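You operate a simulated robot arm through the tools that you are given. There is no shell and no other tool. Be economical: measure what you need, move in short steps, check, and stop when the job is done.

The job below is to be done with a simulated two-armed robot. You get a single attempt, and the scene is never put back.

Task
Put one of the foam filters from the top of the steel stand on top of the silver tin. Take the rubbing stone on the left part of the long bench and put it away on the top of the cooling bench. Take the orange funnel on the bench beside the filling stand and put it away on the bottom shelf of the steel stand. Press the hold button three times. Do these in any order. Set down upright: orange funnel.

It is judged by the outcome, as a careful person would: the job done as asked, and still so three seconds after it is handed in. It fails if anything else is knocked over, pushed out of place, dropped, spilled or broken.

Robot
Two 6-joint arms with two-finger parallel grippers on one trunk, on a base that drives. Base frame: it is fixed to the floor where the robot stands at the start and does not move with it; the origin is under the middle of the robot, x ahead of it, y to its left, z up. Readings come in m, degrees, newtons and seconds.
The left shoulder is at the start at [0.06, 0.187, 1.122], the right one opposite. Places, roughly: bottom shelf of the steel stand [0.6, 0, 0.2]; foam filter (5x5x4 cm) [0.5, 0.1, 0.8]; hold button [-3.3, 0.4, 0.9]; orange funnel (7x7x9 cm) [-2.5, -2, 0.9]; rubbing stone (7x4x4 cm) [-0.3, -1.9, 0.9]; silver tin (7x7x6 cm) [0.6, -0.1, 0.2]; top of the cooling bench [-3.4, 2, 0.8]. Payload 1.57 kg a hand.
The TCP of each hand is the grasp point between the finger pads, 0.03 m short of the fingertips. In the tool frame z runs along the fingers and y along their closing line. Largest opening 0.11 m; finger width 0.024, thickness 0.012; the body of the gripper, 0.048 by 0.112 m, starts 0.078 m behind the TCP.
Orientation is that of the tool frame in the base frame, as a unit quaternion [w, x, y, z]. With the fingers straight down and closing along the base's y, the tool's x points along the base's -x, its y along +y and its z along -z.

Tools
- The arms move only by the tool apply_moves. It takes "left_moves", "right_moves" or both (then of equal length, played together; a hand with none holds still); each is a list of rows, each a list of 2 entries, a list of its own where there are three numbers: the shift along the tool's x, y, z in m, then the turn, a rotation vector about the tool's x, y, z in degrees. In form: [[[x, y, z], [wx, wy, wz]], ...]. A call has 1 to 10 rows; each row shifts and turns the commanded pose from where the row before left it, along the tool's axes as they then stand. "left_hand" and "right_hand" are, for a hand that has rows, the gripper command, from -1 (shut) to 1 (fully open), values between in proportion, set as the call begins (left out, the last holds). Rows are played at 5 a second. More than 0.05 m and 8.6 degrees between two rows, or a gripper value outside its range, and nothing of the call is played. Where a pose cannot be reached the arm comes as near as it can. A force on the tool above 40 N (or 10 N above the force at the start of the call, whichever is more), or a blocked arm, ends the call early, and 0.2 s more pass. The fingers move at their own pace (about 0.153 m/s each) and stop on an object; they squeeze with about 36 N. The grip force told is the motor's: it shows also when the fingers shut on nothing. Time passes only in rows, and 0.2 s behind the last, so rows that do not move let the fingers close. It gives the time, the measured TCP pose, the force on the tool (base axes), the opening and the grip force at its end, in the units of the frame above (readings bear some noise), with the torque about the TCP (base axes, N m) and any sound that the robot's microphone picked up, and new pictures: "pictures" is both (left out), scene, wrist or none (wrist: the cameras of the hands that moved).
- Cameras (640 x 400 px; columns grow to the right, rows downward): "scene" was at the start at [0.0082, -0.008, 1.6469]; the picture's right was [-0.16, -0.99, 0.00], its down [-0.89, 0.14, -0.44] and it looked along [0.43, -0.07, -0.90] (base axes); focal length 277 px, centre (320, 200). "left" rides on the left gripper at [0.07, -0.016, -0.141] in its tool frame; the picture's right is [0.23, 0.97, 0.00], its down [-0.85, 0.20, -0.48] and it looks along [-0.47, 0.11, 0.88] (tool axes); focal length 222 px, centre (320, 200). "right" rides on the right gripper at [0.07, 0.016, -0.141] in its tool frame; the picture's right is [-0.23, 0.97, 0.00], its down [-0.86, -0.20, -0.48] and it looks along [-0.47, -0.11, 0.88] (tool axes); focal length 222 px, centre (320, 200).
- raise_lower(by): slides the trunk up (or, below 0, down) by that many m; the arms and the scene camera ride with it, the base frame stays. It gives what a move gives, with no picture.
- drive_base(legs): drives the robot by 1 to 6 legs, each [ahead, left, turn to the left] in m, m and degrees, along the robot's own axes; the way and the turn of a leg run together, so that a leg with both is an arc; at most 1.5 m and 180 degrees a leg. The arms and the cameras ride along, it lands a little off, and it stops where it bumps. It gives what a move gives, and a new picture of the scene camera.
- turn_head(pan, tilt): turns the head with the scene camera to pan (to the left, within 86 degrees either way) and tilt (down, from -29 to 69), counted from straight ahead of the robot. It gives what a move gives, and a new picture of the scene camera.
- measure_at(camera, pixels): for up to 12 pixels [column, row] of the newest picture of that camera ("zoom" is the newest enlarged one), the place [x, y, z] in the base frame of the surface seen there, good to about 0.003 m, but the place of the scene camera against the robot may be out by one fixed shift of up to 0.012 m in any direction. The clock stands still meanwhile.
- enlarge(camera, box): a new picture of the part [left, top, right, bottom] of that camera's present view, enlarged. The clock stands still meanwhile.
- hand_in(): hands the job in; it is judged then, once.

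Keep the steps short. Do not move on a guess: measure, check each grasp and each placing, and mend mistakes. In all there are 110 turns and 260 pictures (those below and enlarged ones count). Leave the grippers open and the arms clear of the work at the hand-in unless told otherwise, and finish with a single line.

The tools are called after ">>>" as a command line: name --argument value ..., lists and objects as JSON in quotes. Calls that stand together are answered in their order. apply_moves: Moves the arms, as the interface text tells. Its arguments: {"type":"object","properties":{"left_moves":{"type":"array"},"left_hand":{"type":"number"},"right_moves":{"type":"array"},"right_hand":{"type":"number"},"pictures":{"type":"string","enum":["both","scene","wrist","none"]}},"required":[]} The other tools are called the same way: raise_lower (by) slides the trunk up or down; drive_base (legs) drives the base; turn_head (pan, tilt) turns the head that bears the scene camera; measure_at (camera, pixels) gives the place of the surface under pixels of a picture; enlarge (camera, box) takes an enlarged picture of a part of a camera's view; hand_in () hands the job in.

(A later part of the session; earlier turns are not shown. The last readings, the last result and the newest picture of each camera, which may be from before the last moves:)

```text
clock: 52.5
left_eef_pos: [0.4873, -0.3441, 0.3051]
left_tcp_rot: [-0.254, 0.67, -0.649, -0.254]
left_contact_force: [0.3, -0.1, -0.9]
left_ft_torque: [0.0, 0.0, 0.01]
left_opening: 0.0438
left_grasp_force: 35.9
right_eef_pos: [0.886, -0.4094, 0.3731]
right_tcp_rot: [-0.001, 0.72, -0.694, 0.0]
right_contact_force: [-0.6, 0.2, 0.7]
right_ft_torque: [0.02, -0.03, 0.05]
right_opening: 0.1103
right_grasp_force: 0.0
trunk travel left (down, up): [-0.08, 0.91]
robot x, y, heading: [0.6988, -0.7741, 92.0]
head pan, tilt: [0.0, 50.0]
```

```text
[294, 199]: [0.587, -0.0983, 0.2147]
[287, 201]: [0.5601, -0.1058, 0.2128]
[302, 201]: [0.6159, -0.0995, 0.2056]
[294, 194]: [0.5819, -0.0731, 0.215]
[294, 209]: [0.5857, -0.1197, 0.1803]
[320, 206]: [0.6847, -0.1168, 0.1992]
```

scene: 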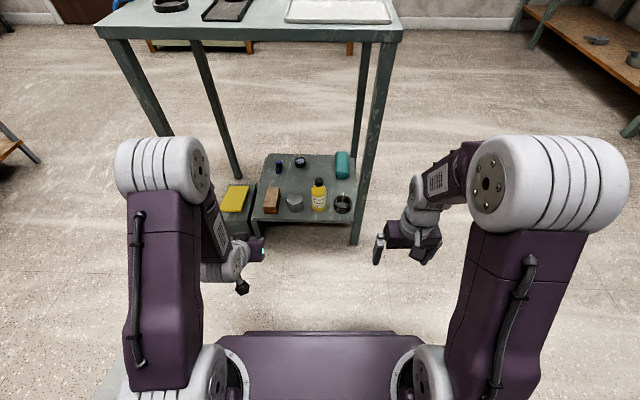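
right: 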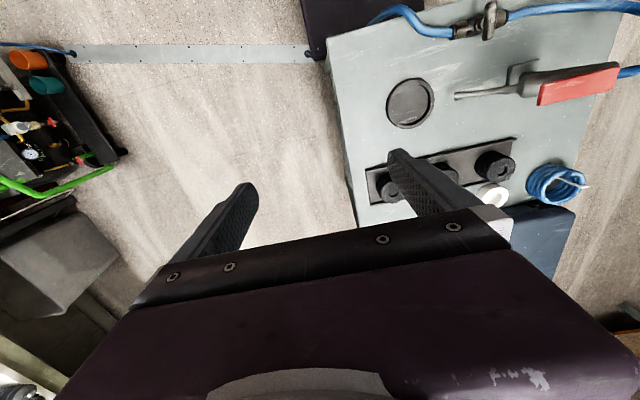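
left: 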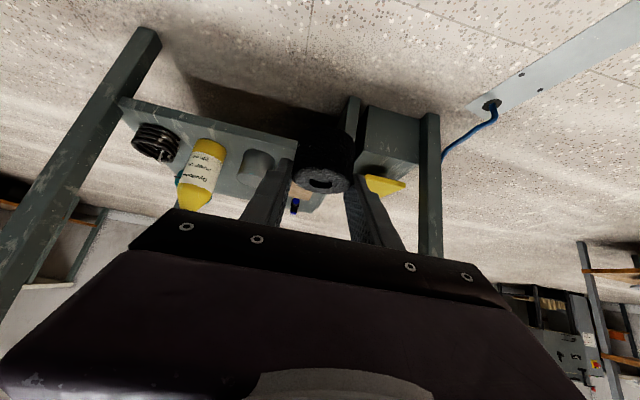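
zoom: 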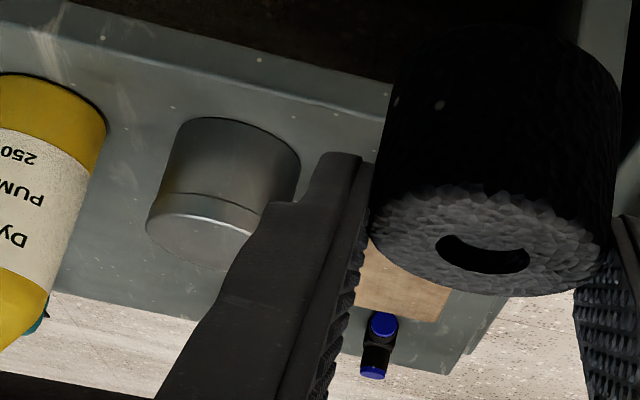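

Tin true centre ≈(0.580,-0.087), top 0.212. I drive ahead 8 cm, then shift the hand laterally in front of the tin.

>>> drive_base --legs '[[0.07, 0, 0]]'

>>> apply_moves --left_moves '[[[0, -0.031, 0], [0, 0, 0]], [[0, -0.031, 0], [0, 0, 0]], [[0, -0.03, 0], [0, 0, 0]], [[0, 0, 0], [0, 0, 0]]]'

```text
clock: 53.6
left_eef_pos: [0.4829, -0.2729, 0.3056]
left_tcp_rot: [-0.253, 0.671, -0.649, -0.254]
left_contact_force: [-1.0, 0.3, -0.6]
left_ft_torque: [-0.02, 0.03, -0.01]
left_opening: 0.0437
left_grasp_force: 36.2
right_eef_pos: [0.8837, -0.3383, 0.3733]
right_tcp_rot: [-0.001, 0.72, -0.694, 0.0]
right_contact_force: [1.0, 0.5, -0.4]
right_ft_torque: [-0.03, -0.01, 0.0]
right_opening: 0.1101
right_grasp_force: 0.1
trunk travel left (down, up): [-0.08, 0.91]
robot x, y, heading: [0.6891, -0.6982, 92.2]
head pan, tilt: [0.0, 50.0]
```

scene: 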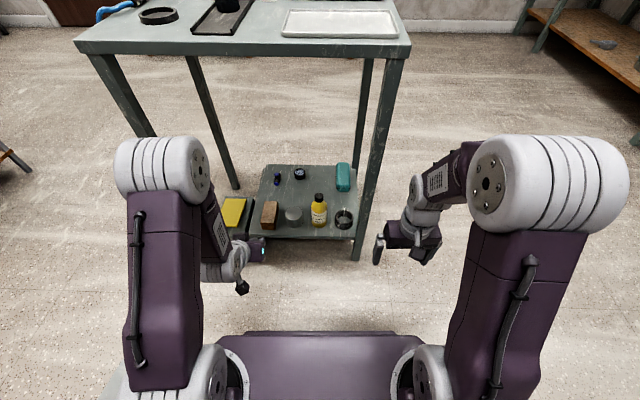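

```text
clock: 54.6
left_eef_pos: [0.5776, -0.2702, 0.3064]
left_tcp_rot: [-0.253, 0.671, -0.649, -0.254]
left_contact_force: [0.2, 0.5, -0.2]
left_ft_torque: [-0.03, 0.02, -0.01]
left_opening: 0.0438
left_grasp_force: 35.9
right_eef_pos: [0.8843, -0.3399, 0.3725]
right_tcp_rot: [0.0, 0.72, -0.694, 0.001]
right_contact_force: [-0.5, 0.3, 0.2]
right_ft_torque: [0.03, -0.01, 0.05]
right_opening: 0.1101
right_grasp_force: 0.1
trunk travel left (down, up): [-0.08, 0.91]
robot x, y, heading: [0.6927, -0.6992, 91.9]
head pan, tilt: [0.0, 50.0]
```

scene: 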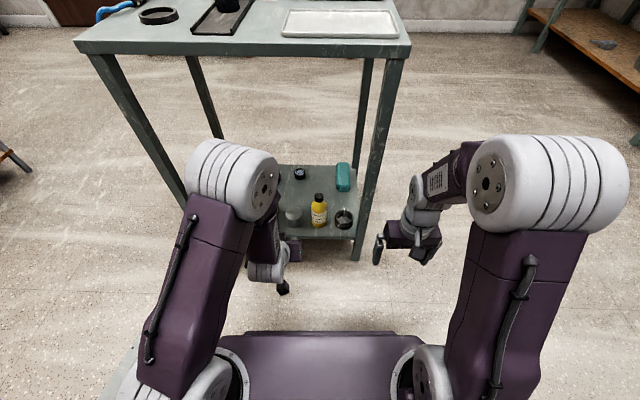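
left: 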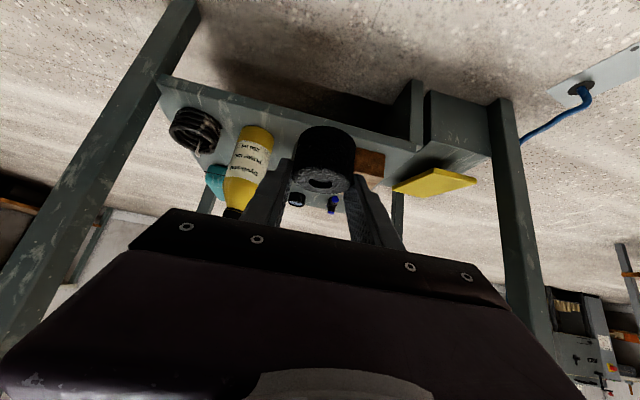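

In front of the tin at z 0.306. I move forward 0.176 m level, over the tin.

>>> apply_moves --left_moves '[[[-0.0327, -0.0019, 0.0295], [0, 0, 0]], [[-0.0327, -0.0019, 0.0295], [0, 0, 0]], [[-0.0327, -0.0019, 0.0295], [0, 0, 0]], [[-0.0327, -0.0019, 0.0295], [0, 0, 0]], [[0, 0, 0], [0, 0, 0]]]'

>>> enlarge --camera "left" --box '[220, 100, 420, 240]'

```text
clock: 55.8
left_eef_pos: [0.5797, -0.0943, 0.3105]
left_tcp_rot: [-0.254, 0.671, -0.65, -0.253]
left_contact_force: [0.3, -0.6, -0.6]
left_ft_torque: [-0.01, -0.01, 0.05]
left_opening: 0.0438
left_grasp_force: 36.5
right_eef_pos: [0.8838, -0.339, 0.3732]
right_tcp_rot: [0.0, 0.72, -0.694, 0.0]
right_contact_force: [0.6, -0.4, 0.5]
right_ft_torque: [-0.02, -0.01, 0.01]
right_opening: 0.1103
right_grasp_force: 0.1
trunk travel left (down, up): [-0.08, 0.91]
robot x, y, heading: [0.6926, -0.697, 91.9]
head pan, tilt: [0.0, 50.0]
```

scene: 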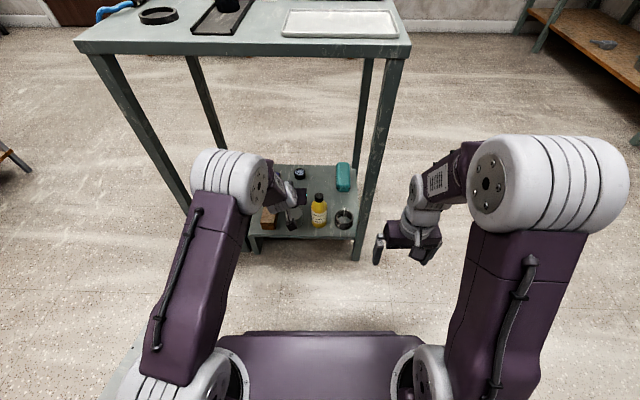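
left: 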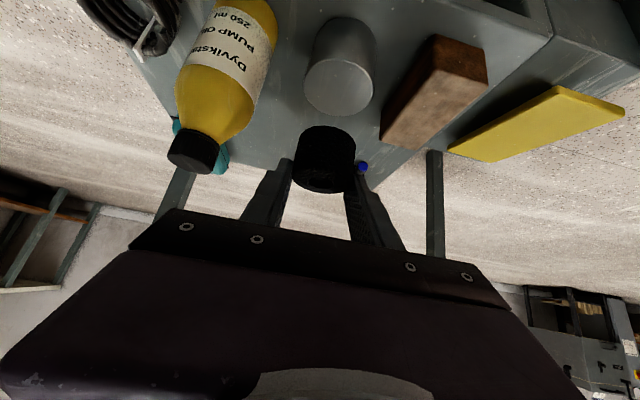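

```text
2.86 times, centred on (320, 170) of left
```

zoom: 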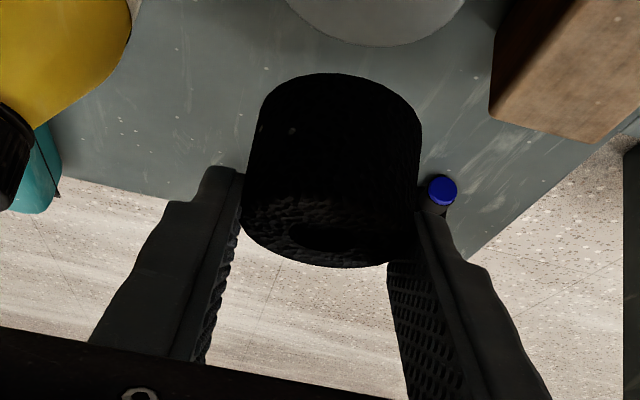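

Tin is well seen now. Measure its top rim and the filter.

>>> measure_at --camera "left" --pixels '[[307, 88], [370, 85], [338, 64], [336, 112], [338, 88], [300, 140], [353, 140], [326, 130], [326, 160]]'

```text
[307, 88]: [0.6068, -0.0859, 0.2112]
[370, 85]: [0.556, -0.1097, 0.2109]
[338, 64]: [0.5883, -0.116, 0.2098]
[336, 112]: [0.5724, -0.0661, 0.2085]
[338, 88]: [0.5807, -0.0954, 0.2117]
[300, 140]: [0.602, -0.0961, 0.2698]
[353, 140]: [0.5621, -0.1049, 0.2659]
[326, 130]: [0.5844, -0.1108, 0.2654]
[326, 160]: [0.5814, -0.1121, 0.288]
```

Filter centre ≈(0.582,-0.088) sits over the tin (0.580,-0.091). I descend 50 mm.

>>> apply_moves --left_moves '[[[0.0178, 0, 0.0176], [0, 0, 0]], [[0.0178, 0, 0.0176], [0, 0, 0]], [[0, 0, 0], [0, 0, 0]]]' --pictures "wrist"

>>> enlarge --camera "left" --box '[220, 80, 420, 220]'

```text
clock: 56.6
left_eef_pos: [0.5795, -0.0986, 0.2591]
left_tcp_rot: [-0.254, 0.67, -0.649, -0.255]
left_contact_force: [-0.3, 0.2, 0.5]
left_ft_torque: [0.0, 0.08, 0.06]
left_opening: 0.0437
left_grasp_force: 35.3
right_eef_pos: [0.884, -0.34, 0.3725]
right_tcp_rot: [0.0, 0.72, -0.694, 0.0]
right_contact_force: [-0.4, -0.3, 0.2]
right_ft_torque: [-0.01, 0.0, -0.01]
right_opening: 0.1102
right_grasp_force: 0.0
trunk travel left (down, up): [-0.08, 0.91]
robot x, y, heading: [0.696, -0.7013, 92.2]
head pan, tilt: [0.0, 50.0]
```

left: 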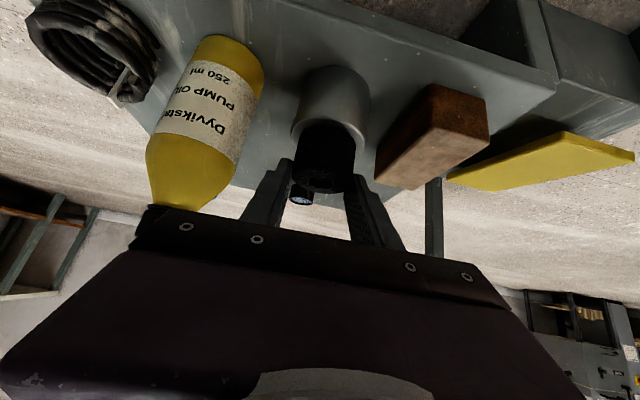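

```text
2.86 times, centred on (320, 150) of left
```

zoom: 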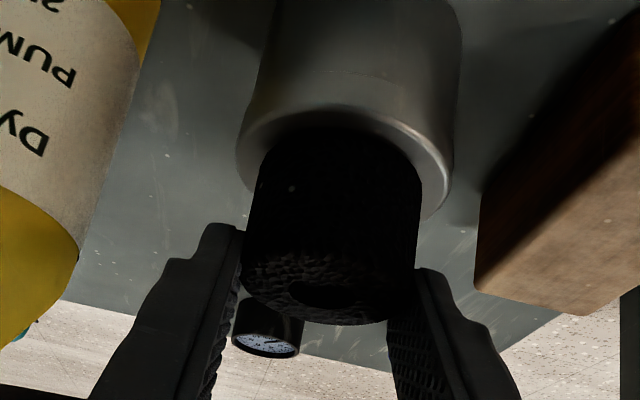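

Nearly touching. I lower 3 mm more to feel contact.

>>> apply_moves --left_moves '[[[0.0013, 0, 0.0015], [0, 0, 0]], [[0.0013, 0, 0.0015], [0, 0, 0]], [[0, 0, 0], [0, 0, 0]]]' --pictures "none"

```text
clock: 57.4
left_eef_pos: [0.5794, -0.0963, 0.2568]
left_tcp_rot: [-0.257, 0.669, -0.648, -0.258]
left_contact_force: [2.9, -3.2, 24.6]
left_ft_torque: [-0.22, 0.06, 0.0]
left_opening: 0.0438
left_grasp_force: 36.0
right_eef_pos: [0.8845, -0.3398, 0.374]
right_tcp_rot: [0.0, 0.72, -0.694, -0.001]
right_contact_force: [0.6, 0.5, 0.1]
right_ft_torque: [0.03, 0.0, -0.02]
right_opening: 0.1099
right_grasp_force: 0.1
trunk travel left (down, up): [-0.08, 0.91]
robot x, y, heading: [0.6962, -0.7003, 92.2]
head pan, tilt: [0.0, 50.0]
```

Contact (25 N). I ease up 1.5 mm and open the gripper slightly (to ~0.068).

>>> apply_moves --left_moves '[[[-0.001, 0, -0.0012], [0, 0, 0]], [[0, 0, 0], [0, 0, 0]]]' --pictures "none"

>>> apply_moves --left_moves '[[[0, 0, 0], [0, 0, 0]], [[0, 0, 0], [0, 0, 0]], [[0, 0, 0], [0, 0, 0]]]' --left_hand 0.2 --pictures "wrist"

```text
clock: 58.0
left_eef_pos: [0.5792, -0.0982, 0.2569]
left_tcp_rot: [-0.256, 0.67, -0.648, -0.256]
left_contact_force: [2.1, 6.6, 22.0]
left_ft_torque: [0.4, 0.03, -0.04]
left_opening: 0.0437
left_grasp_force: 36.4
right_eef_pos: [0.8835, -0.3398, 0.3727]
right_tcp_rot: [0.0, 0.72, -0.694, -0.001]
right_contact_force: [0.2, 0.4, 0.4]
right_ft_torque: [-0.01, 0.01, 0.02]
right_opening: 0.11
right_grasp_force: 0.0
trunk travel left (down, up): [-0.08, 0.91]
robot x, y, heading: [0.6956, -0.6964, 92.4]
head pan, tilt: [0.0, 50.0]
```

```text
clock: 58.8
left_eef_pos: [0.5778, -0.0986, 0.2548]
left_tcp_rot: [-0.252, 0.671, -0.649, -0.254]
left_contact_force: [0.0, -0.3, -0.6]
left_ft_torque: [-0.02, 0.01, 0.01]
left_opening: 0.0659
left_grasp_force: 0.0
right_eef_pos: [0.8832, -0.3404, 0.3735]
right_tcp_rot: [-0.001, 0.72, -0.694, 0.0]
right_contact_force: [-0.1, 0.7, 0.6]
right_ft_torque: [0.0, 0.02, 0.04]
right_opening: 0.1102
right_grasp_force: 0.0
trunk travel left (down, up): [-0.08, 0.91]
robot x, y, heading: [0.6927, -0.6939, 92.0]
head pan, tilt: [0.0, 50.0]
```

left: 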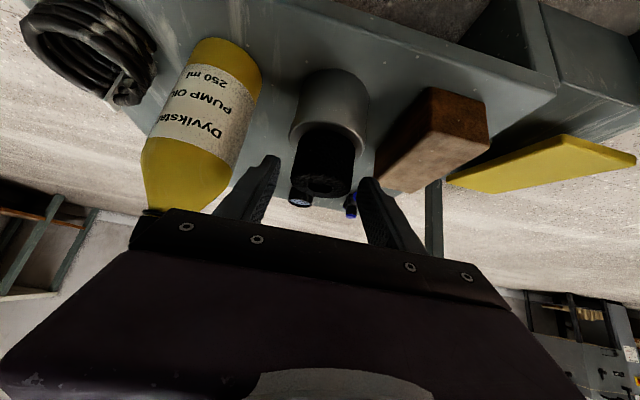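

Filter rests on the tin, fingers clear. Retract along the fingers.

>>> apply_moves --left_moves '[[[0, 0, -0.03], [0, 0, 0]], [[0, 0, -0.03], [0, 0, 0]], [[0.015, 0, -0.04], [0, 0, 0]], [[0.03, 0, -0.03], [0, 0, 0]], [[0.03, 0, -0.028], [0, 0, 0]]]'

>>> enlarge --camera "scene" --box '[230, 140, 370, 270]'

```text
clock: 60.0
left_eef_pos: [0.5837, -0.2576, 0.3206]
left_tcp_rot: [-0.254, 0.671, -0.649, -0.254]
left_contact_force: [0.2, 0.2, 0.2]
left_ft_torque: [0.0, -0.02, -0.02]
left_opening: 0.0662
left_grasp_force: 0.1
right_eef_pos: [0.8829, -0.3402, 0.3728]
right_tcp_rot: [0.0, 0.72, -0.694, 0.001]
right_contact_force: [-0.3, -0.2, -0.3]
right_ft_torque: [0.0, -0.01, 0.03]
right_opening: 0.1097
right_grasp_force: 0.0
trunk travel left (down, up): [-0.08, 0.91]
robot x, y, heading: [0.6911, -0.6976, 92.5]
head pan, tilt: [0.0, 50.0]
```

scene: 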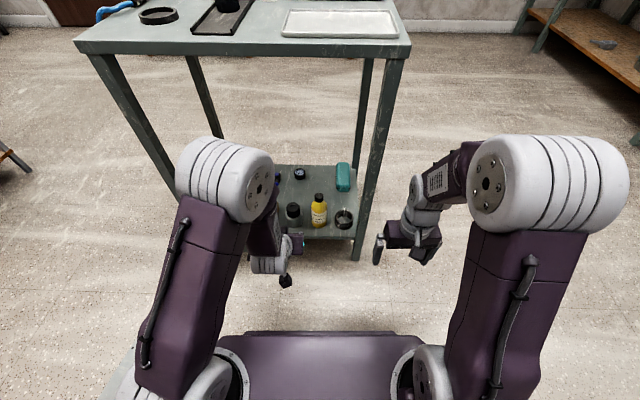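
left: 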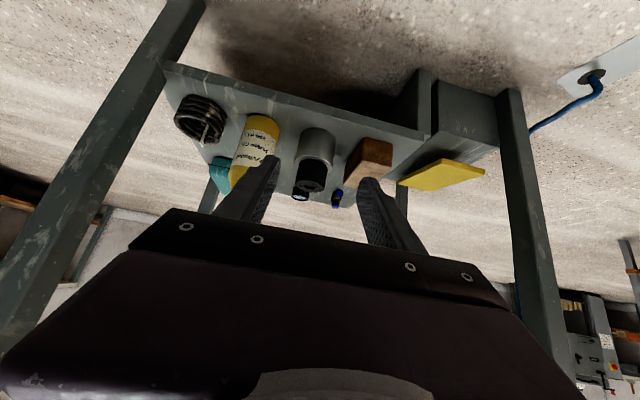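

```text
3.08 times, centred on (300, 205) of scene
```

zoom: 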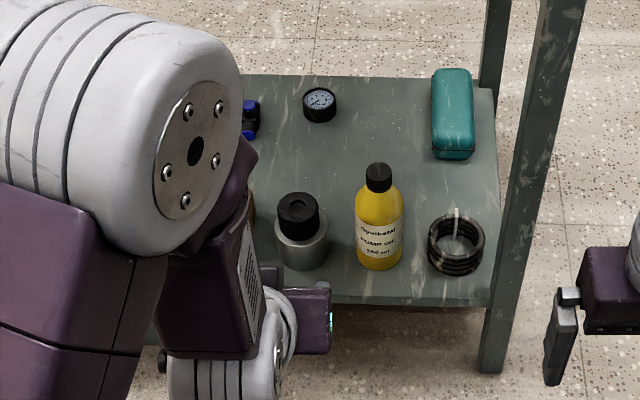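

Filter is on the tin. Now I raise the trunk, and move toward the long bench for the stone.

>>> drive_base --legs '[[-0.08, 0, 0]]'

>>> raise_lower --by 0.4

>>> raise_lower --by 0.3

>>> drive_base --legs '[[0, 1.0, 0], [0, 0, -90], [0, 0, -92]]'

>>> turn_head --pan 0 --tilt 35

```text
clock: 61.0
left_eef_pos: [0.5861, -0.3391, 0.3199]
left_tcp_rot: [-0.253, 0.67, -0.65, -0.253]
left_contact_force: [0.5, -0.3, 0.3]
left_ft_torque: [0.01, 0.02, -0.01]
left_opening: 0.066
left_grasp_force: 0.0
right_eef_pos: [0.8865, -0.4209, 0.3716]
right_tcp_rot: [0.001, 0.72, -0.694, 0.0]
right_contact_force: [0.6, -0.1, -0.6]
right_ft_torque: [0.0, 0.0, -0.01]
right_opening: 0.1099
right_grasp_force: 0.1
trunk travel left (down, up): [-0.08, 0.91]
robot x, y, heading: [0.7017, -0.7813, 92.1]
head pan, tilt: [0.0, 50.0]
```

scene: 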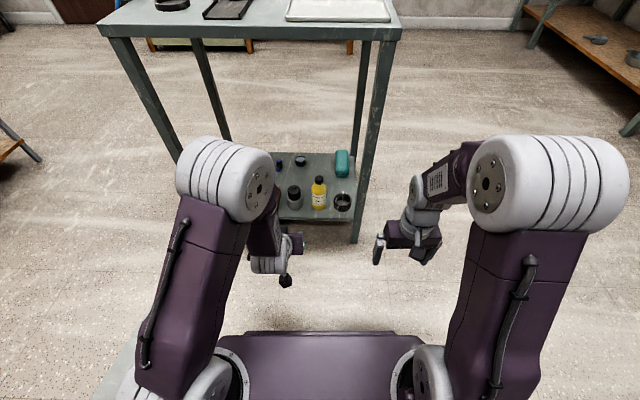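

```text
clock: 64.9
left_eef_pos: [0.5867, -0.3382, 0.7204]
left_tcp_rot: [-0.254, 0.67, -0.65, -0.254]
left_contact_force: [0.2, -1.0, 0.0]
left_ft_torque: [-0.01, 0.01, 0.03]
left_opening: 0.0659
left_grasp_force: 0.0
right_eef_pos: [0.8861, -0.4196, 0.7729]
right_tcp_rot: [0.0, 0.72, -0.694, 0.0]
right_contact_force: [-0.1, 0.5, 0.8]
right_ft_torque: [-0.02, -0.02, 0.0]
right_opening: 0.1101
right_grasp_force: 0.0
trunk travel left (down, up): [-0.48, 0.51]
robot x, y, heading: [0.6972, -0.7777, 92.0]
head pan, tilt: [0.0, 50.0]
```

```text
clock: 67.9
left_eef_pos: [0.5872, -0.3376, 1.0206]
left_tcp_rot: [-0.254, 0.671, -0.649, -0.254]
left_contact_force: [-0.5, -0.3, 0.6]
left_ft_torque: [0.02, -0.03, 0.0]
left_opening: 0.066
left_grasp_force: 0.2
right_eef_pos: [0.8862, -0.4204, 1.073]
right_tcp_rot: [0.0, 0.72, -0.694, 0.0]
right_contact_force: [-0.6, -0.3, 0.4]
right_ft_torque: [0.02, 0.02, -0.02]
right_opening: 0.11
right_grasp_force: 0.1
trunk travel left (down, up): [-0.78, 0.21]
robot x, y, heading: [0.6994, -0.7796, 92.2]
head pan, tilt: [0.0, 50.0]
```

```text
clock: 80.7
left_eef_pos: [-0.1899, -1.2547, 1.0197]
left_tcp_rot: [0.26, 0.633, 0.686, -0.247]
left_contact_force: [0.0, -0.4, -0.1]
left_ft_torque: [-0.02, -0.01, -0.02]
left_opening: 0.0659
left_grasp_force: 0.0
right_eef_pos: [-0.4921, -1.1881, 1.0731]
right_tcp_rot: [0.0, 0.677, 0.736, -0.001]
right_contact_force: [-0.6, -0.4, -0.1]
right_ft_torque: [-0.01, 0.02, -0.04]
right_opening: 0.11
right_grasp_force: 0.2
trunk travel left (down, up): [-0.78, 0.21]
robot x, y, heading: [-0.3218, -0.8186, -85.4]
head pan, tilt: [0.0, 50.0]
```

scene: 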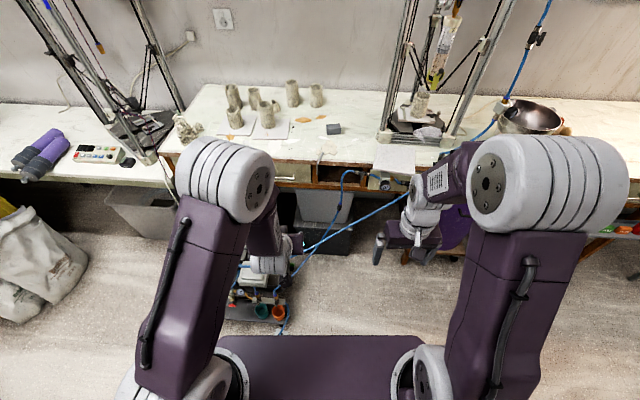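

```text
clock: 81.5
left_eef_pos: [-0.189, -1.2561, 1.0202]
left_tcp_rot: [0.259, 0.633, 0.686, -0.248]
left_contact_force: [0.1, 0.3, -0.1]
left_ft_torque: [0.01, 0.01, -0.02]
left_opening: 0.066
left_grasp_force: 0.0
right_eef_pos: [-0.4927, -1.187, 1.0735]
right_tcp_rot: [0.0, 0.677, 0.736, 0.0]
right_contact_force: [0.3, 0.0, -0.9]
right_ft_torque: [-0.01, 0.03, 0.03]
right_opening: 0.1099
right_grasp_force: 0.0
trunk travel left (down, up): [-0.78, 0.21]
robot x, y, heading: [-0.3194, -0.8237, -85.0]
head pan, tilt: [0.0, 35.0]
```

scene: 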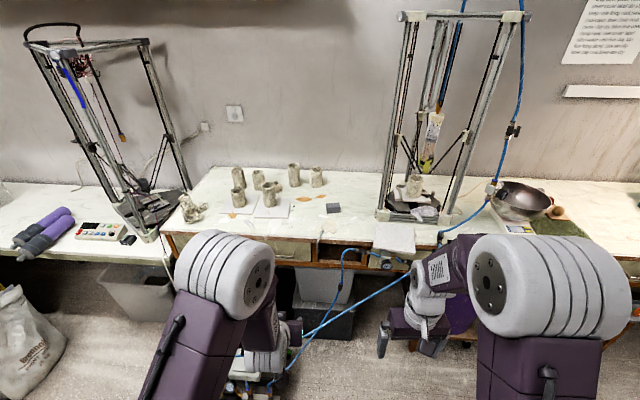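

The gray block at (332,208) is likely the rubbing stone. I measure it and the hoses.

>>> measure_at --camera "scene" --pixels '[[333, 206], [333, 213], [320, 235], [345, 252], [370, 305], [400, 278], [290, 370], [310, 250], [385, 265], [420, 250], [440, 235], [390, 215]]'

>>> enlarge --camera "scene" --box '[220, 160, 460, 310]'

```text
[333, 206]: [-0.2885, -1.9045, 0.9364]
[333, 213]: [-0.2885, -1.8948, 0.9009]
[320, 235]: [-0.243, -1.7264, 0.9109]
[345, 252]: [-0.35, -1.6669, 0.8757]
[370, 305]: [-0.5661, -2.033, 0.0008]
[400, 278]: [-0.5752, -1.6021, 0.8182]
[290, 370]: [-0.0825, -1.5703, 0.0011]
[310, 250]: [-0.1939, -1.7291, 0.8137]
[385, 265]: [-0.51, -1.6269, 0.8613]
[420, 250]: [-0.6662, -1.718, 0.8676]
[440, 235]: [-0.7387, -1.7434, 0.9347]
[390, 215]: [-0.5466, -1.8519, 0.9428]
```

```text
2.67 times, centred on (340, 235) of scene
```

zoom: 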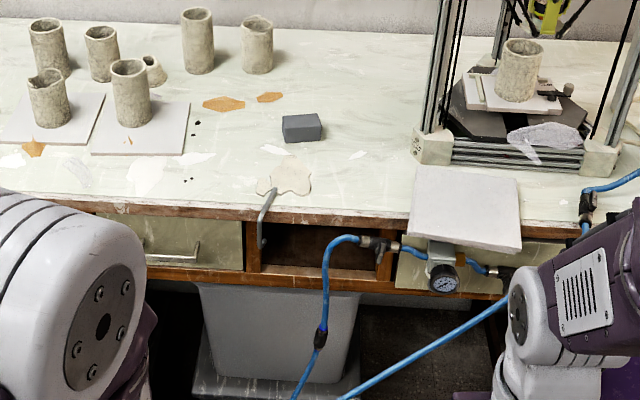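

>>> measure_at --camera "zoom" --pixels '[[326, 270], [321, 335], [303, 385], [375, 372], [415, 350], [470, 320], [268, 215], [345, 240], [300, 122], [300, 136], [284, 128], [320, 130]]'

>>> turn_head --pan 0 --tilt 62

```text
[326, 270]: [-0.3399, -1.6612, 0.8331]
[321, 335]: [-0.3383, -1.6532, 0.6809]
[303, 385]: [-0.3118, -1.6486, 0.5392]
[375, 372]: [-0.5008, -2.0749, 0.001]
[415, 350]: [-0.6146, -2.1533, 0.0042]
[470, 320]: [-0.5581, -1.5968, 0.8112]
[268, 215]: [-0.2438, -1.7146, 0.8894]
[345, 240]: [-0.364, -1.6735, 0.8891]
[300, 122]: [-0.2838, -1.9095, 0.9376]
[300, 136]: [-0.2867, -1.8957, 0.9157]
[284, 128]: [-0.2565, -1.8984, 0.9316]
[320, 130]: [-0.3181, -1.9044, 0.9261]
```

```text
clock: 82.4
left_eef_pos: [-0.191, -1.2555, 1.0204]
left_tcp_rot: [0.26, 0.633, 0.686, -0.247]
left_contact_force: [-0.8, 0.5, -0.7]
left_ft_torque: [-0.04, -0.03, 0.04]
left_opening: 0.066
left_grasp_force: 0.0
right_eef_pos: [-0.4931, -1.1891, 1.0722]
right_tcp_rot: [0.0, 0.677, 0.736, 0.0]
right_contact_force: [0.3, -0.3, 0.0]
right_ft_torque: [-0.03, -0.01, 0.0]
right_opening: 0.1099
right_grasp_force: 0.0
trunk travel left (down, up): [-0.78, 0.21]
robot x, y, heading: [-0.3222, -0.8172, -85.1]
head pan, tilt: [0.0, 62.0]
```

scene: 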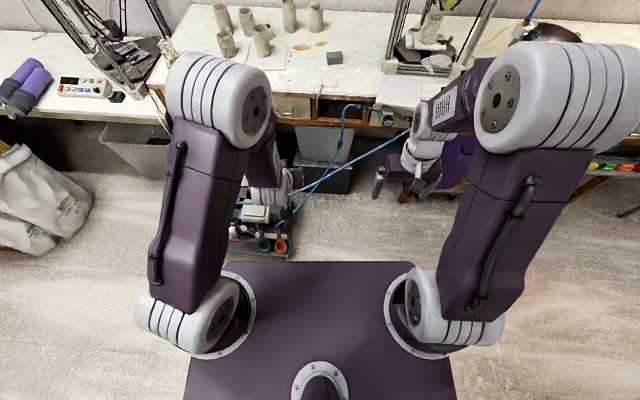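

>>> measure_at --camera "scene" --pixels '[[341, 128], [334, 160], [312, 184], [297, 208], [380, 148], [350, 163], [325, 178], [288, 258], [283, 240], [245, 262], [270, 190], [295, 185]]'

```text
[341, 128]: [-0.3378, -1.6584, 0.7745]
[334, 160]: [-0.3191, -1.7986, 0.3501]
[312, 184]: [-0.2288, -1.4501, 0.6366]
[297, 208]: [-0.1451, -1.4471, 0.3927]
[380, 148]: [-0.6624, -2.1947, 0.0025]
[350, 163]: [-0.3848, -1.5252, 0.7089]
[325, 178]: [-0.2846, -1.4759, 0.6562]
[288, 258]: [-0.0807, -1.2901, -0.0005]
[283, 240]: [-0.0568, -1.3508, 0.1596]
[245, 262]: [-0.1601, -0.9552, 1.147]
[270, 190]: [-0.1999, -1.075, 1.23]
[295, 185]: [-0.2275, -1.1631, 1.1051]
```

Stone centre ≈(-0.287,-1.905), top 0.937. I straighten heading, shift right away from the cart, and approach to y≈-1.1.

>>> drive_base --legs '[[0, 0, -4.9], [0, -0.16, 0], [0.25, 0, 0]]'

>>> enlarge --camera "scene" --box '[200, 0, 460, 260]'

```text
clock: 85.8
left_eef_pos: [-0.3943, -1.5193, 1.0206]
left_tcp_rot: [0.249, 0.663, 0.657, -0.259]
left_contact_force: [0.5, 0.4, 0.0]
left_ft_torque: [0.02, -0.04, 0.01]
left_opening: 0.0658
left_grasp_force: 0.0
right_eef_pos: [-0.6921, -1.426, 1.0724]
right_tcp_rot: [0.0, 0.708, 0.706, 0.0]
right_contact_force: [-0.7, 0.1, 0.4]
right_ft_torque: [0.01, 0.01, 0.0]
right_opening: 0.1099
right_grasp_force: 0.0
trunk travel left (down, up): [-0.78, 0.21]
robot x, y, heading: [-0.4852, -1.0743, -90.2]
head pan, tilt: [0.0, 62.0]
```

scene: 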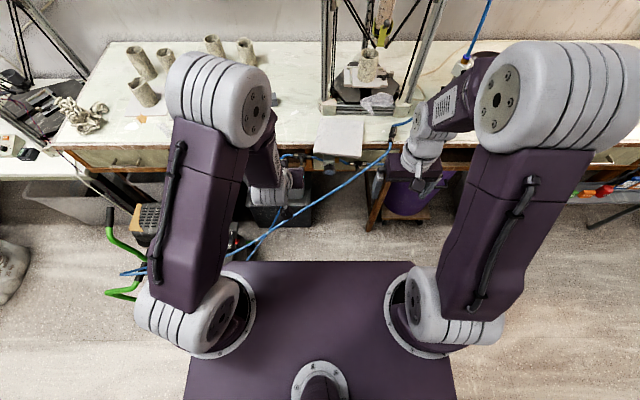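

```text
1.54 times, centred on (330, 130) of scene
```

zoom: 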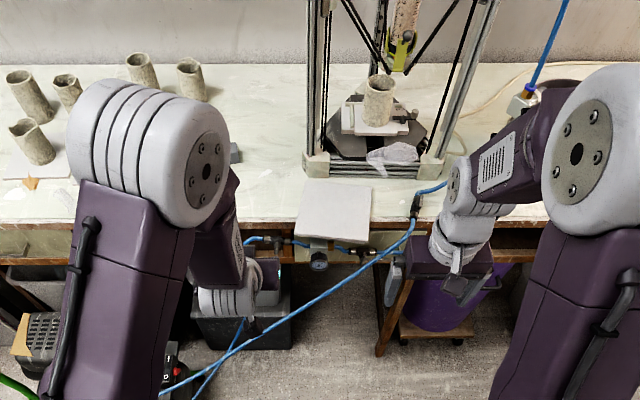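

Open the left hand and move to the pre-grasp behind/above the stone.

>>> apply_moves --left_moves '[[[-0.0316, 0.0153, 0.0309], [0, 0, 0]], [[-0.0316, 0.0153, 0.0309], [0, 0, 0]], [[-0.0316, 0.0153, 0.0309], [0, 0, 0]], [[-0.0316, 0.0153, 0.0309], [0, 0, 0]], [[-0.0316, 0.0153, 0.0309], [0, 0, 0]], [[-0.0316, 0.0153, 0.0309], [0, 0, 0]], [[-0.0316, 0.0153, 0.0309], [0, 0, 0]], [[0, 0, 0], [0, 0, 0]]]' --left_hand 1

```text
clock: 87.5
left_eef_pos: [-0.2902, -1.8268, 1.0089]
left_tcp_rot: [0.249, 0.663, 0.657, -0.258]
left_contact_force: [0.0, 0.7, -0.5]
left_ft_torque: [0.0, 0.01, -0.02]
left_opening: 0.1103
left_grasp_force: 0.0
right_eef_pos: [-0.6914, -1.4262, 1.0729]
right_tcp_rot: [0.0, 0.708, 0.706, 0.0]
right_contact_force: [-0.1, 0.1, 0.5]
right_ft_torque: [-0.05, -0.03, -0.01]
right_opening: 0.11
right_grasp_force: 0.2
trunk travel left (down, up): [-0.78, 0.21]
robot x, y, heading: [-0.4842, -1.0738, -90.3]
head pan, tilt: [0.0, 62.0]
```

scene: 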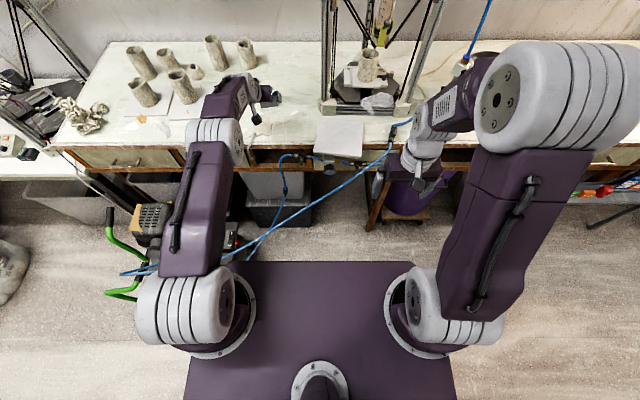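
left: 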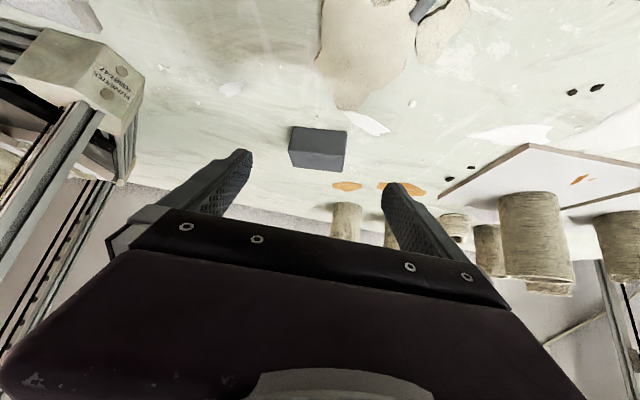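

Good reach. I measure the stone with the wrist camera.

>>> enlarge --camera "left" --box '[250, 100, 390, 200]'

>>> measure_at --camera "left" --pixels '[[290, 150], [290, 130], [346, 135], [344, 155], [318, 130], [318, 152], [342, 168], [292, 164], [318, 163], [318, 120]]'

```text
4.00 times, centred on (320, 150) of left
```

zoom: 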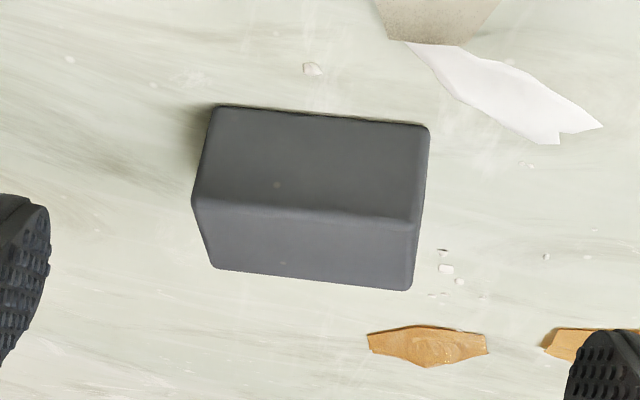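

```text
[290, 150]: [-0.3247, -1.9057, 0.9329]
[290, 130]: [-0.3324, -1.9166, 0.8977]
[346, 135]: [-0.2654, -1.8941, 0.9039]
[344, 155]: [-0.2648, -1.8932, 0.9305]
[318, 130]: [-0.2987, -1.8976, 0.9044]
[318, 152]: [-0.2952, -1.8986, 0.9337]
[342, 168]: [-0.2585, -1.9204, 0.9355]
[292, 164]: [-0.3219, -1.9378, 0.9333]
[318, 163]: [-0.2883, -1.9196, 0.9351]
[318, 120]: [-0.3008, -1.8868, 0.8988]
```

The stone is yawed ≈11°. I yaw the hand to match, align, and advance.

>>> apply_moves --left_moves '[[[0, 0, 0], [-3.7, 0, -4.1]], [[0, 0, 0], [-3.7, 0, -4.1]], [[-0.0107, -0.0181, 0], [0, 0, 0]], [[0, 0, 0.0365], [0, 0, 0]], [[0, 0, 0.0365], [0, 0, 0]], [[0, 0, 0.0363], [0, 0, 0]], [[0, 0, 0], [0, 0, 0]]]' --pictures "wrist"

```text
clock: 89.2
left_eef_pos: [-0.3095, -1.8293, 0.9873]
left_tcp_rot: [0.272, 0.597, 0.718, -0.234]
left_contact_force: [0.1, -0.3, -0.4]
left_ft_torque: [0.04, -0.02, -0.01]
left_opening: 0.1099
left_grasp_force: 0.0
left hand out of reach, approached as far as the arm can: row 3, 4, 5, 6
right_eef_pos: [-0.6913, -1.426, 1.0723]
right_tcp_rot: [0.0, 0.708, 0.706, 0.0]
right_contact_force: [0.2, 0.0, 0.5]
right_ft_torque: [0.02, 0.0, 0.01]
right_opening: 0.1098
right_grasp_force: 0.1
trunk travel left (down, up): [-0.78, 0.21]
robot x, y, heading: [-0.4892, -1.0738, -90.1]
head pan, tilt: [0.0, 62.0]
```

left: 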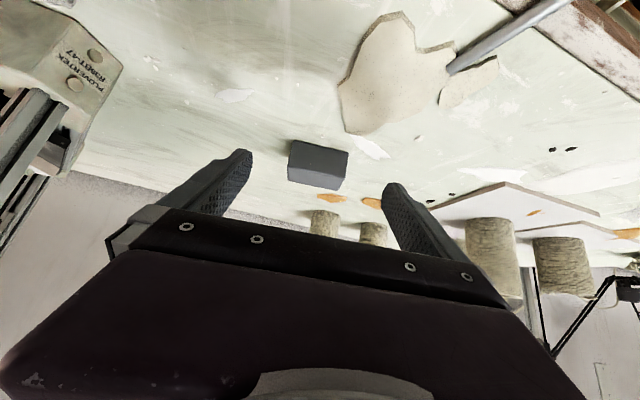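

Reach limit hit. I raise the hand 3 cm and drive 7 cm closer.

>>> apply_moves --left_moves '[[[-0.02, 0, -0.0223], [0, 0, 0]], [[0, 0, 0], [0, 0, 0]]]' --pictures "none"

>>> drive_base --legs '[[0.07, 0, 0]]'

>>> apply_moves --left_moves '[[[0, 0, 0], [0, 0, 0]]]' --pictures "wrist"

```text
clock: 89.8
left_eef_pos: [-0.3073, -1.8267, 1.016]
left_tcp_rot: [0.271, 0.597, 0.718, -0.233]
left_contact_force: [0.3, 1.0, -0.4]
left_ft_torque: [0.05, -0.01, 0.0]
left_opening: 0.1098
left_grasp_force: 0.0
right_eef_pos: [-0.692, -1.4275, 1.0728]
right_tcp_rot: [-0.001, 0.709, 0.706, 0.0]
right_contact_force: [-0.3, -0.1, 0.6]
right_ft_torque: [-0.01, -0.02, 0.02]
right_opening: 0.1099
right_grasp_force: 0.1
trunk travel left (down, up): [-0.78, 0.21]
robot x, y, heading: [-0.4901, -1.0734, -90.0]
head pan, tilt: [0.0, 62.0]
```

```text
clock: 90.8
left_eef_pos: [-0.3079, -1.8931, 1.0193]
left_tcp_rot: [0.272, 0.596, 0.718, -0.234]
left_contact_force: [0.4, 0.1, -0.2]
left_ft_torque: [-0.02, 0.05, 0.04]
left_opening: 0.1099
left_grasp_force: 0.1
right_eef_pos: [-0.6912, -1.4927, 1.0748]
right_tcp_rot: [0.0, 0.708, 0.707, 0.0]
right_contact_force: [-1.1, 0.3, 0.3]
right_ft_torque: [-0.02, 0.02, 0.02]
right_opening: 0.1103
right_grasp_force: 0.1
trunk travel left (down, up): [-0.78, 0.21]
robot x, y, heading: [-0.4873, -1.1447, -90.3]
head pan, tilt: [0.0, 62.0]
```

scene: 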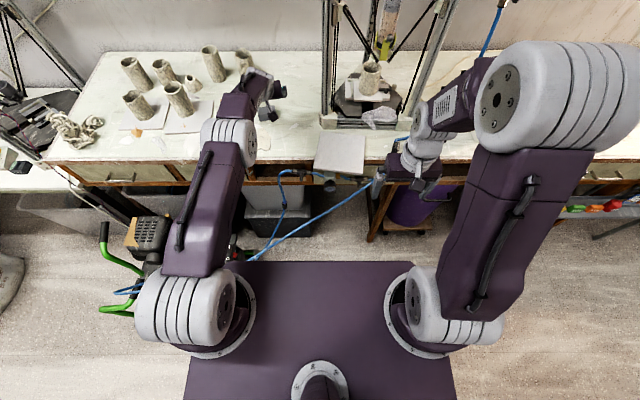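

```text
clock: 91.2
left_eef_pos: [-0.3076, -1.8935, 1.0193]
left_tcp_rot: [0.272, 0.596, 0.719, -0.233]
left_contact_force: [0.2, 0.3, 0.1]
left_ft_torque: [-0.03, 0.0, -0.02]
left_opening: 0.1101
left_grasp_force: 0.0
right_eef_pos: [-0.6904, -1.4934, 1.0739]
right_tcp_rot: [0.0, 0.708, 0.706, 0.0]
right_contact_force: [0.1, 0.8, -0.7]
right_ft_torque: [-0.04, -0.01, -0.01]
right_opening: 0.1099
right_grasp_force: 0.1
trunk travel left (down, up): [-0.78, 0.21]
robot x, y, heading: [-0.4897, -1.1443, -90.1]
head pan, tilt: [0.0, 62.0]
```

left: 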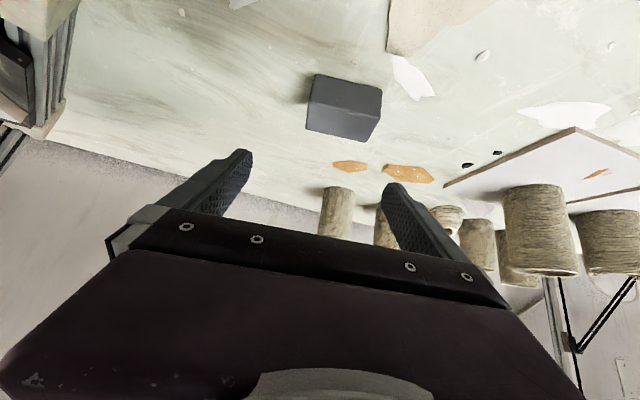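

>>> measure_at --camera "left" --pixels '[[309, 100], [380, 112], [345, 107], [320, 77], [380, 88], [350, 80], [308, 130], [372, 140], [340, 133]]'

```text
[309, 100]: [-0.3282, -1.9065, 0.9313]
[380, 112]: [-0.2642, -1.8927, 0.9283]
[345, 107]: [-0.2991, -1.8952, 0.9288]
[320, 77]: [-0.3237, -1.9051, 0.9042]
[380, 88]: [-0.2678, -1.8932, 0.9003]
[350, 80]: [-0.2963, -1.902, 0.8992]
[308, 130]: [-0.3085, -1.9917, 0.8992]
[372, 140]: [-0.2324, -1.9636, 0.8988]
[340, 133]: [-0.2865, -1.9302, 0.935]
```

I align laterally and descend around the stone.

>>> apply_moves --left_moves '[[[0, 0.011, 0], [0, 0, 0]], [[0.0139, 0, 0.0252], [0, 0, 0]], [[0.0139, 0, 0.0252], [0, 0, 0]], [[0.0138, 0, 0.0251], [0, 0, 0]], [[0, 0, 0], [0, 0, 0]]]' --pictures "wrist"

```text
clock: 92.4
left_eef_pos: [-0.301, -1.8931, 0.9552]
left_tcp_rot: [0.272, 0.596, 0.719, -0.234]
left_contact_force: [0.2, 0.0, -0.4]
left_ft_torque: [0.02, 0.01, -0.02]
left_opening: 0.1099
left_grasp_force: 0.1
left hand out of reach, approached as far as the arm can: row 3, 4
right_eef_pos: [-0.6909, -1.4966, 1.0726]
right_tcp_rot: [0.0, 0.708, 0.707, 0.0]
right_contact_force: [-0.3, 0.1, 0.2]
right_ft_torque: [-0.02, 0.01, 0.0]
right_opening: 0.11
right_grasp_force: 0.1
trunk travel left (down, up): [-0.78, 0.21]
robot x, y, heading: [-0.4883, -1.1438, -89.9]
head pan, tilt: [0.0, 62.0]
```

left: 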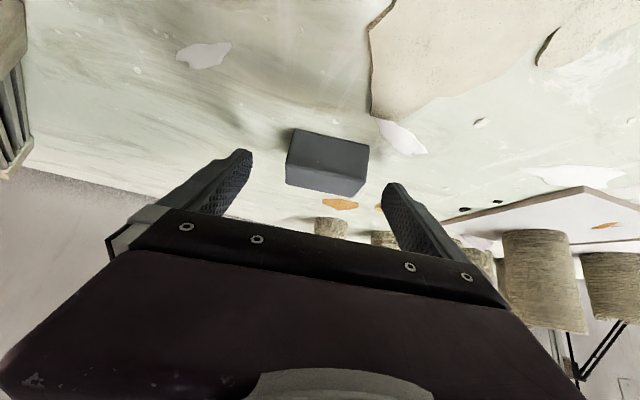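

Just short. I drive 2 cm more and lower the trunk 2 cm.

>>> drive_base --legs '[[0.025, 0.006, 0]]'

>>> raise_lower --by -0.02

>>> apply_moves --left_moves '[[[0, 0, 0], [0, 0, 0]]]' --pictures "wrist"

```text
clock: 93.2
left_eef_pos: [-0.2963, -1.9128, 0.9598]
left_tcp_rot: [0.273, 0.597, 0.717, -0.235]
left_contact_force: [-0.2, 1.0, 0.1]
left_ft_torque: [0.05, 0.02, -0.02]
left_opening: 0.11
left_grasp_force: 0.0
right_eef_pos: [-0.6847, -1.5151, 1.0738]
right_tcp_rot: [0.001, 0.708, 0.706, -0.001]
right_contact_force: [0.8, 2.2, 1.1]
right_ft_torque: [-0.06, -0.04, -0.01]
right_opening: 0.1099
right_grasp_force: 0.0
trunk travel left (down, up): [-0.78, 0.21]
robot x, y, heading: [-0.4807, -1.1685, -89.9]
head pan, tilt: [0.0, 62.0]
```

scene: 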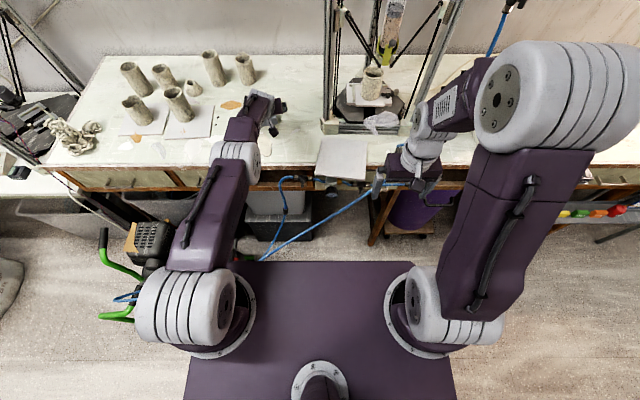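

```text
clock: 93.8
left_eef_pos: [-0.2947, -1.9169, 0.9363]
left_tcp_rot: [0.272, 0.596, 0.718, -0.233]
left_contact_force: [-0.5, 0.5, 0.3]
left_ft_torque: [-0.02, -0.01, 0.0]
left_opening: 0.1101
left_grasp_force: 0.2
right_eef_pos: [-0.6855, -1.521, 1.052]
right_tcp_rot: [-0.001, 0.708, 0.706, 0.0]
right_contact_force: [0.4, -0.2, 0.0]
right_ft_torque: [-0.01, -0.01, -0.01]
right_opening: 0.1099
right_grasp_force: 0.1
trunk travel left (down, up): [-0.76, 0.23]
robot x, y, heading: [-0.48, -1.1685, -90.1]
head pan, tilt: [0.0, 62.0]
```

```text
clock: 94.2
left_eef_pos: [-0.2956, -1.9165, 0.9363]
left_tcp_rot: [0.272, 0.596, 0.719, -0.233]
left_contact_force: [-0.1, -0.3, -1.0]
left_ft_torque: [-0.01, 0.04, 0.0]
left_opening: 0.1103
left_grasp_force: 0.1
right_eef_pos: [-0.6864, -1.5201, 1.0529]
right_tcp_rot: [0.0, 0.708, 0.707, 0.0]
right_contact_force: [1.0, 0.5, 0.4]
right_ft_torque: [0.0, -0.02, 0.02]
right_opening: 0.1102
right_grasp_force: 0.2
trunk travel left (down, up): [-0.76, 0.23]
robot x, y, heading: [-0.4827, -1.1659, -90.2]
head pan, tilt: [0.0, 62.0]
```

left: 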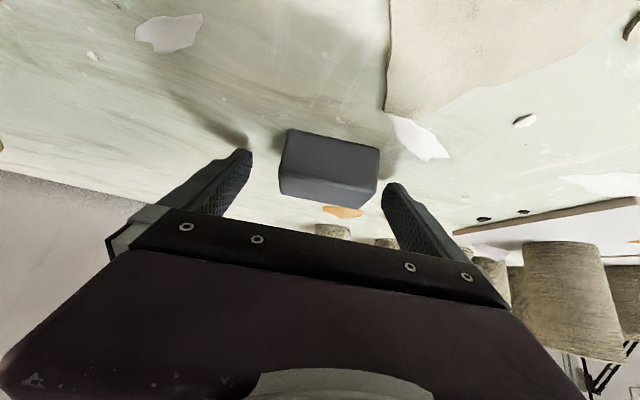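

TCP (-0.296,-1.917,0.936) over the stone; closing.

>>> apply_moves --left_moves '[[[0, 0, 0], [0, 0, 0]], [[0, 0, 0], [0, 0, 0]], [[0, 0, 0], [0, 0, 0]]]' --left_hand -1 --pictures "wrist"

```text
clock: 95.0
left_eef_pos: [-0.2945, -1.9171, 0.9362]
left_tcp_rot: [0.272, 0.596, 0.718, -0.233]
left_contact_force: [1.9, -1.8, 0.5]
left_ft_torque: [-0.04, -0.17, -0.01]
left_opening: 0.0656
left_grasp_force: 36.0
right_eef_pos: [-0.6854, -1.5217, 1.0534]
right_tcp_rot: [-0.001, 0.708, 0.707, 0.001]
right_contact_force: [-0.4, 0.1, 0.7]
right_ft_torque: [0.02, -0.04, 0.03]
right_opening: 0.11
right_grasp_force: 0.1
trunk travel left (down, up): [-0.76, 0.23]
robot x, y, heading: [-0.4835, -1.1675, -90.0]
head pan, tilt: [0.0, 62.0]
```

left: 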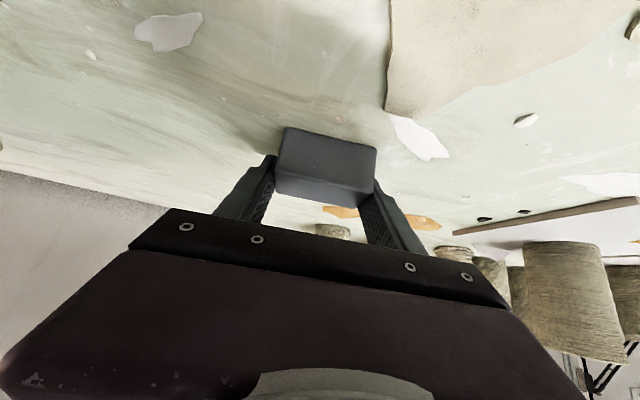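

Stone gripped (0.0656). Raise the trunk 12 cm, back away, pull the arm in.

>>> raise_lower --by 0.12

>>> drive_base --legs '[[-0.4, 0, 0]]'

>>> apply_moves --left_moves '[[[0.034, 0, -0.031], [0, 0, 0]], [[0.034, 0, -0.031], [0, 0, 0]], [[0.034, 0, -0.031], [0, 0, 0]], [[0.034, 0, -0.031], [0, 0, 0]], [[0.034, 0, -0.031], [0, 0, 0]], [[0.034, 0, -0.031], [0, 0, 0]], [[0.034, 0, -0.031], [0, 0, 0]]]'

```text
clock: 96.5
left_eef_pos: [-0.295, -1.9173, 1.0544]
left_tcp_rot: [0.271, 0.596, 0.719, -0.233]
left_contact_force: [0.1, -1.5, -1.3]
left_ft_torque: [-0.01, -0.01, 0.03]
left_opening: 0.0657
left_grasp_force: 35.8
right_eef_pos: [-0.6851, -1.5202, 1.1735]
right_tcp_rot: [-0.001, 0.708, 0.706, 0.001]
right_contact_force: [0.9, -0.3, -0.3]
right_ft_torque: [-0.02, 0.02, -0.02]
right_opening: 0.11
right_grasp_force: 0.2
trunk travel left (down, up): [-0.88, 0.11]
robot x, y, heading: [-0.4812, -1.1677, -90.3]
head pan, tilt: [0.0, 62.0]
```

```text
clock: 99.0
left_eef_pos: [-0.2931, -1.5267, 1.0541]
left_tcp_rot: [0.271, 0.596, 0.719, -0.232]
left_contact_force: [0.1, 0.3, -2.2]
left_ft_torque: [0.01, 0.0, 0.06]
left_opening: 0.0656
left_grasp_force: 35.0
right_eef_pos: [-0.6822, -1.1303, 1.1721]
right_tcp_rot: [-0.001, 0.707, 0.707, 0.001]
right_contact_force: [0.0, -1.2, 0.2]
right_ft_torque: [0.02, -0.02, -0.03]
right_opening: 0.1098
right_grasp_force: 0.1
trunk travel left (down, up): [-0.88, 0.11]
robot x, y, heading: [-0.4804, -0.7806, -90.0]
head pan, tilt: [0.0, 62.0]
```

scene: 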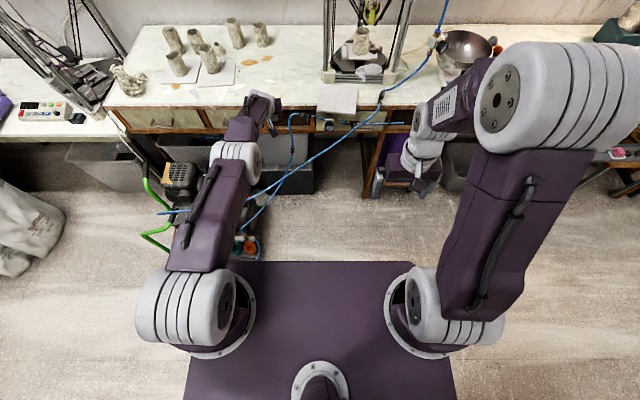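

```text
clock: 100.6
left_eef_pos: [-0.3826, -1.2649, 1.0982]
left_tcp_rot: [0.275, 0.597, 0.72, -0.224]
left_contact_force: [0.2, 0.6, -2.1]
left_ft_torque: [0.01, 0.0, -0.04]
left_opening: 0.0657
left_grasp_force: 36.2
left hand out of reach, approached as far as the arm can: row 5, 6, 7
right_eef_pos: [-0.685, -1.1283, 1.1732]
right_tcp_rot: [0.0, 0.707, 0.707, 0.0]
right_contact_force: [0.5, 0.1, -0.3]
right_ft_torque: [0.01, 0.0, 0.02]
right_opening: 0.1102
right_grasp_force: 0.0
trunk travel left (down, up): [-0.88, 0.11]
robot x, y, heading: [-0.4803, -0.7767, -90.2]
head pan, tilt: [0.0, 62.0]
```

scene: 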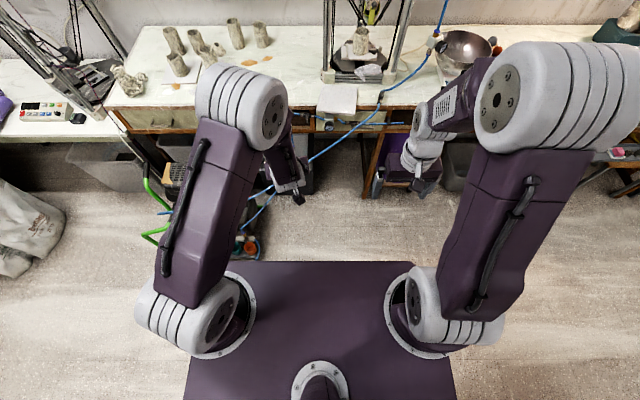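
left: 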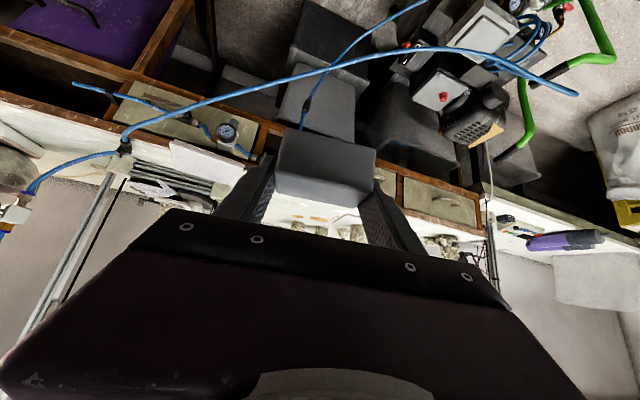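

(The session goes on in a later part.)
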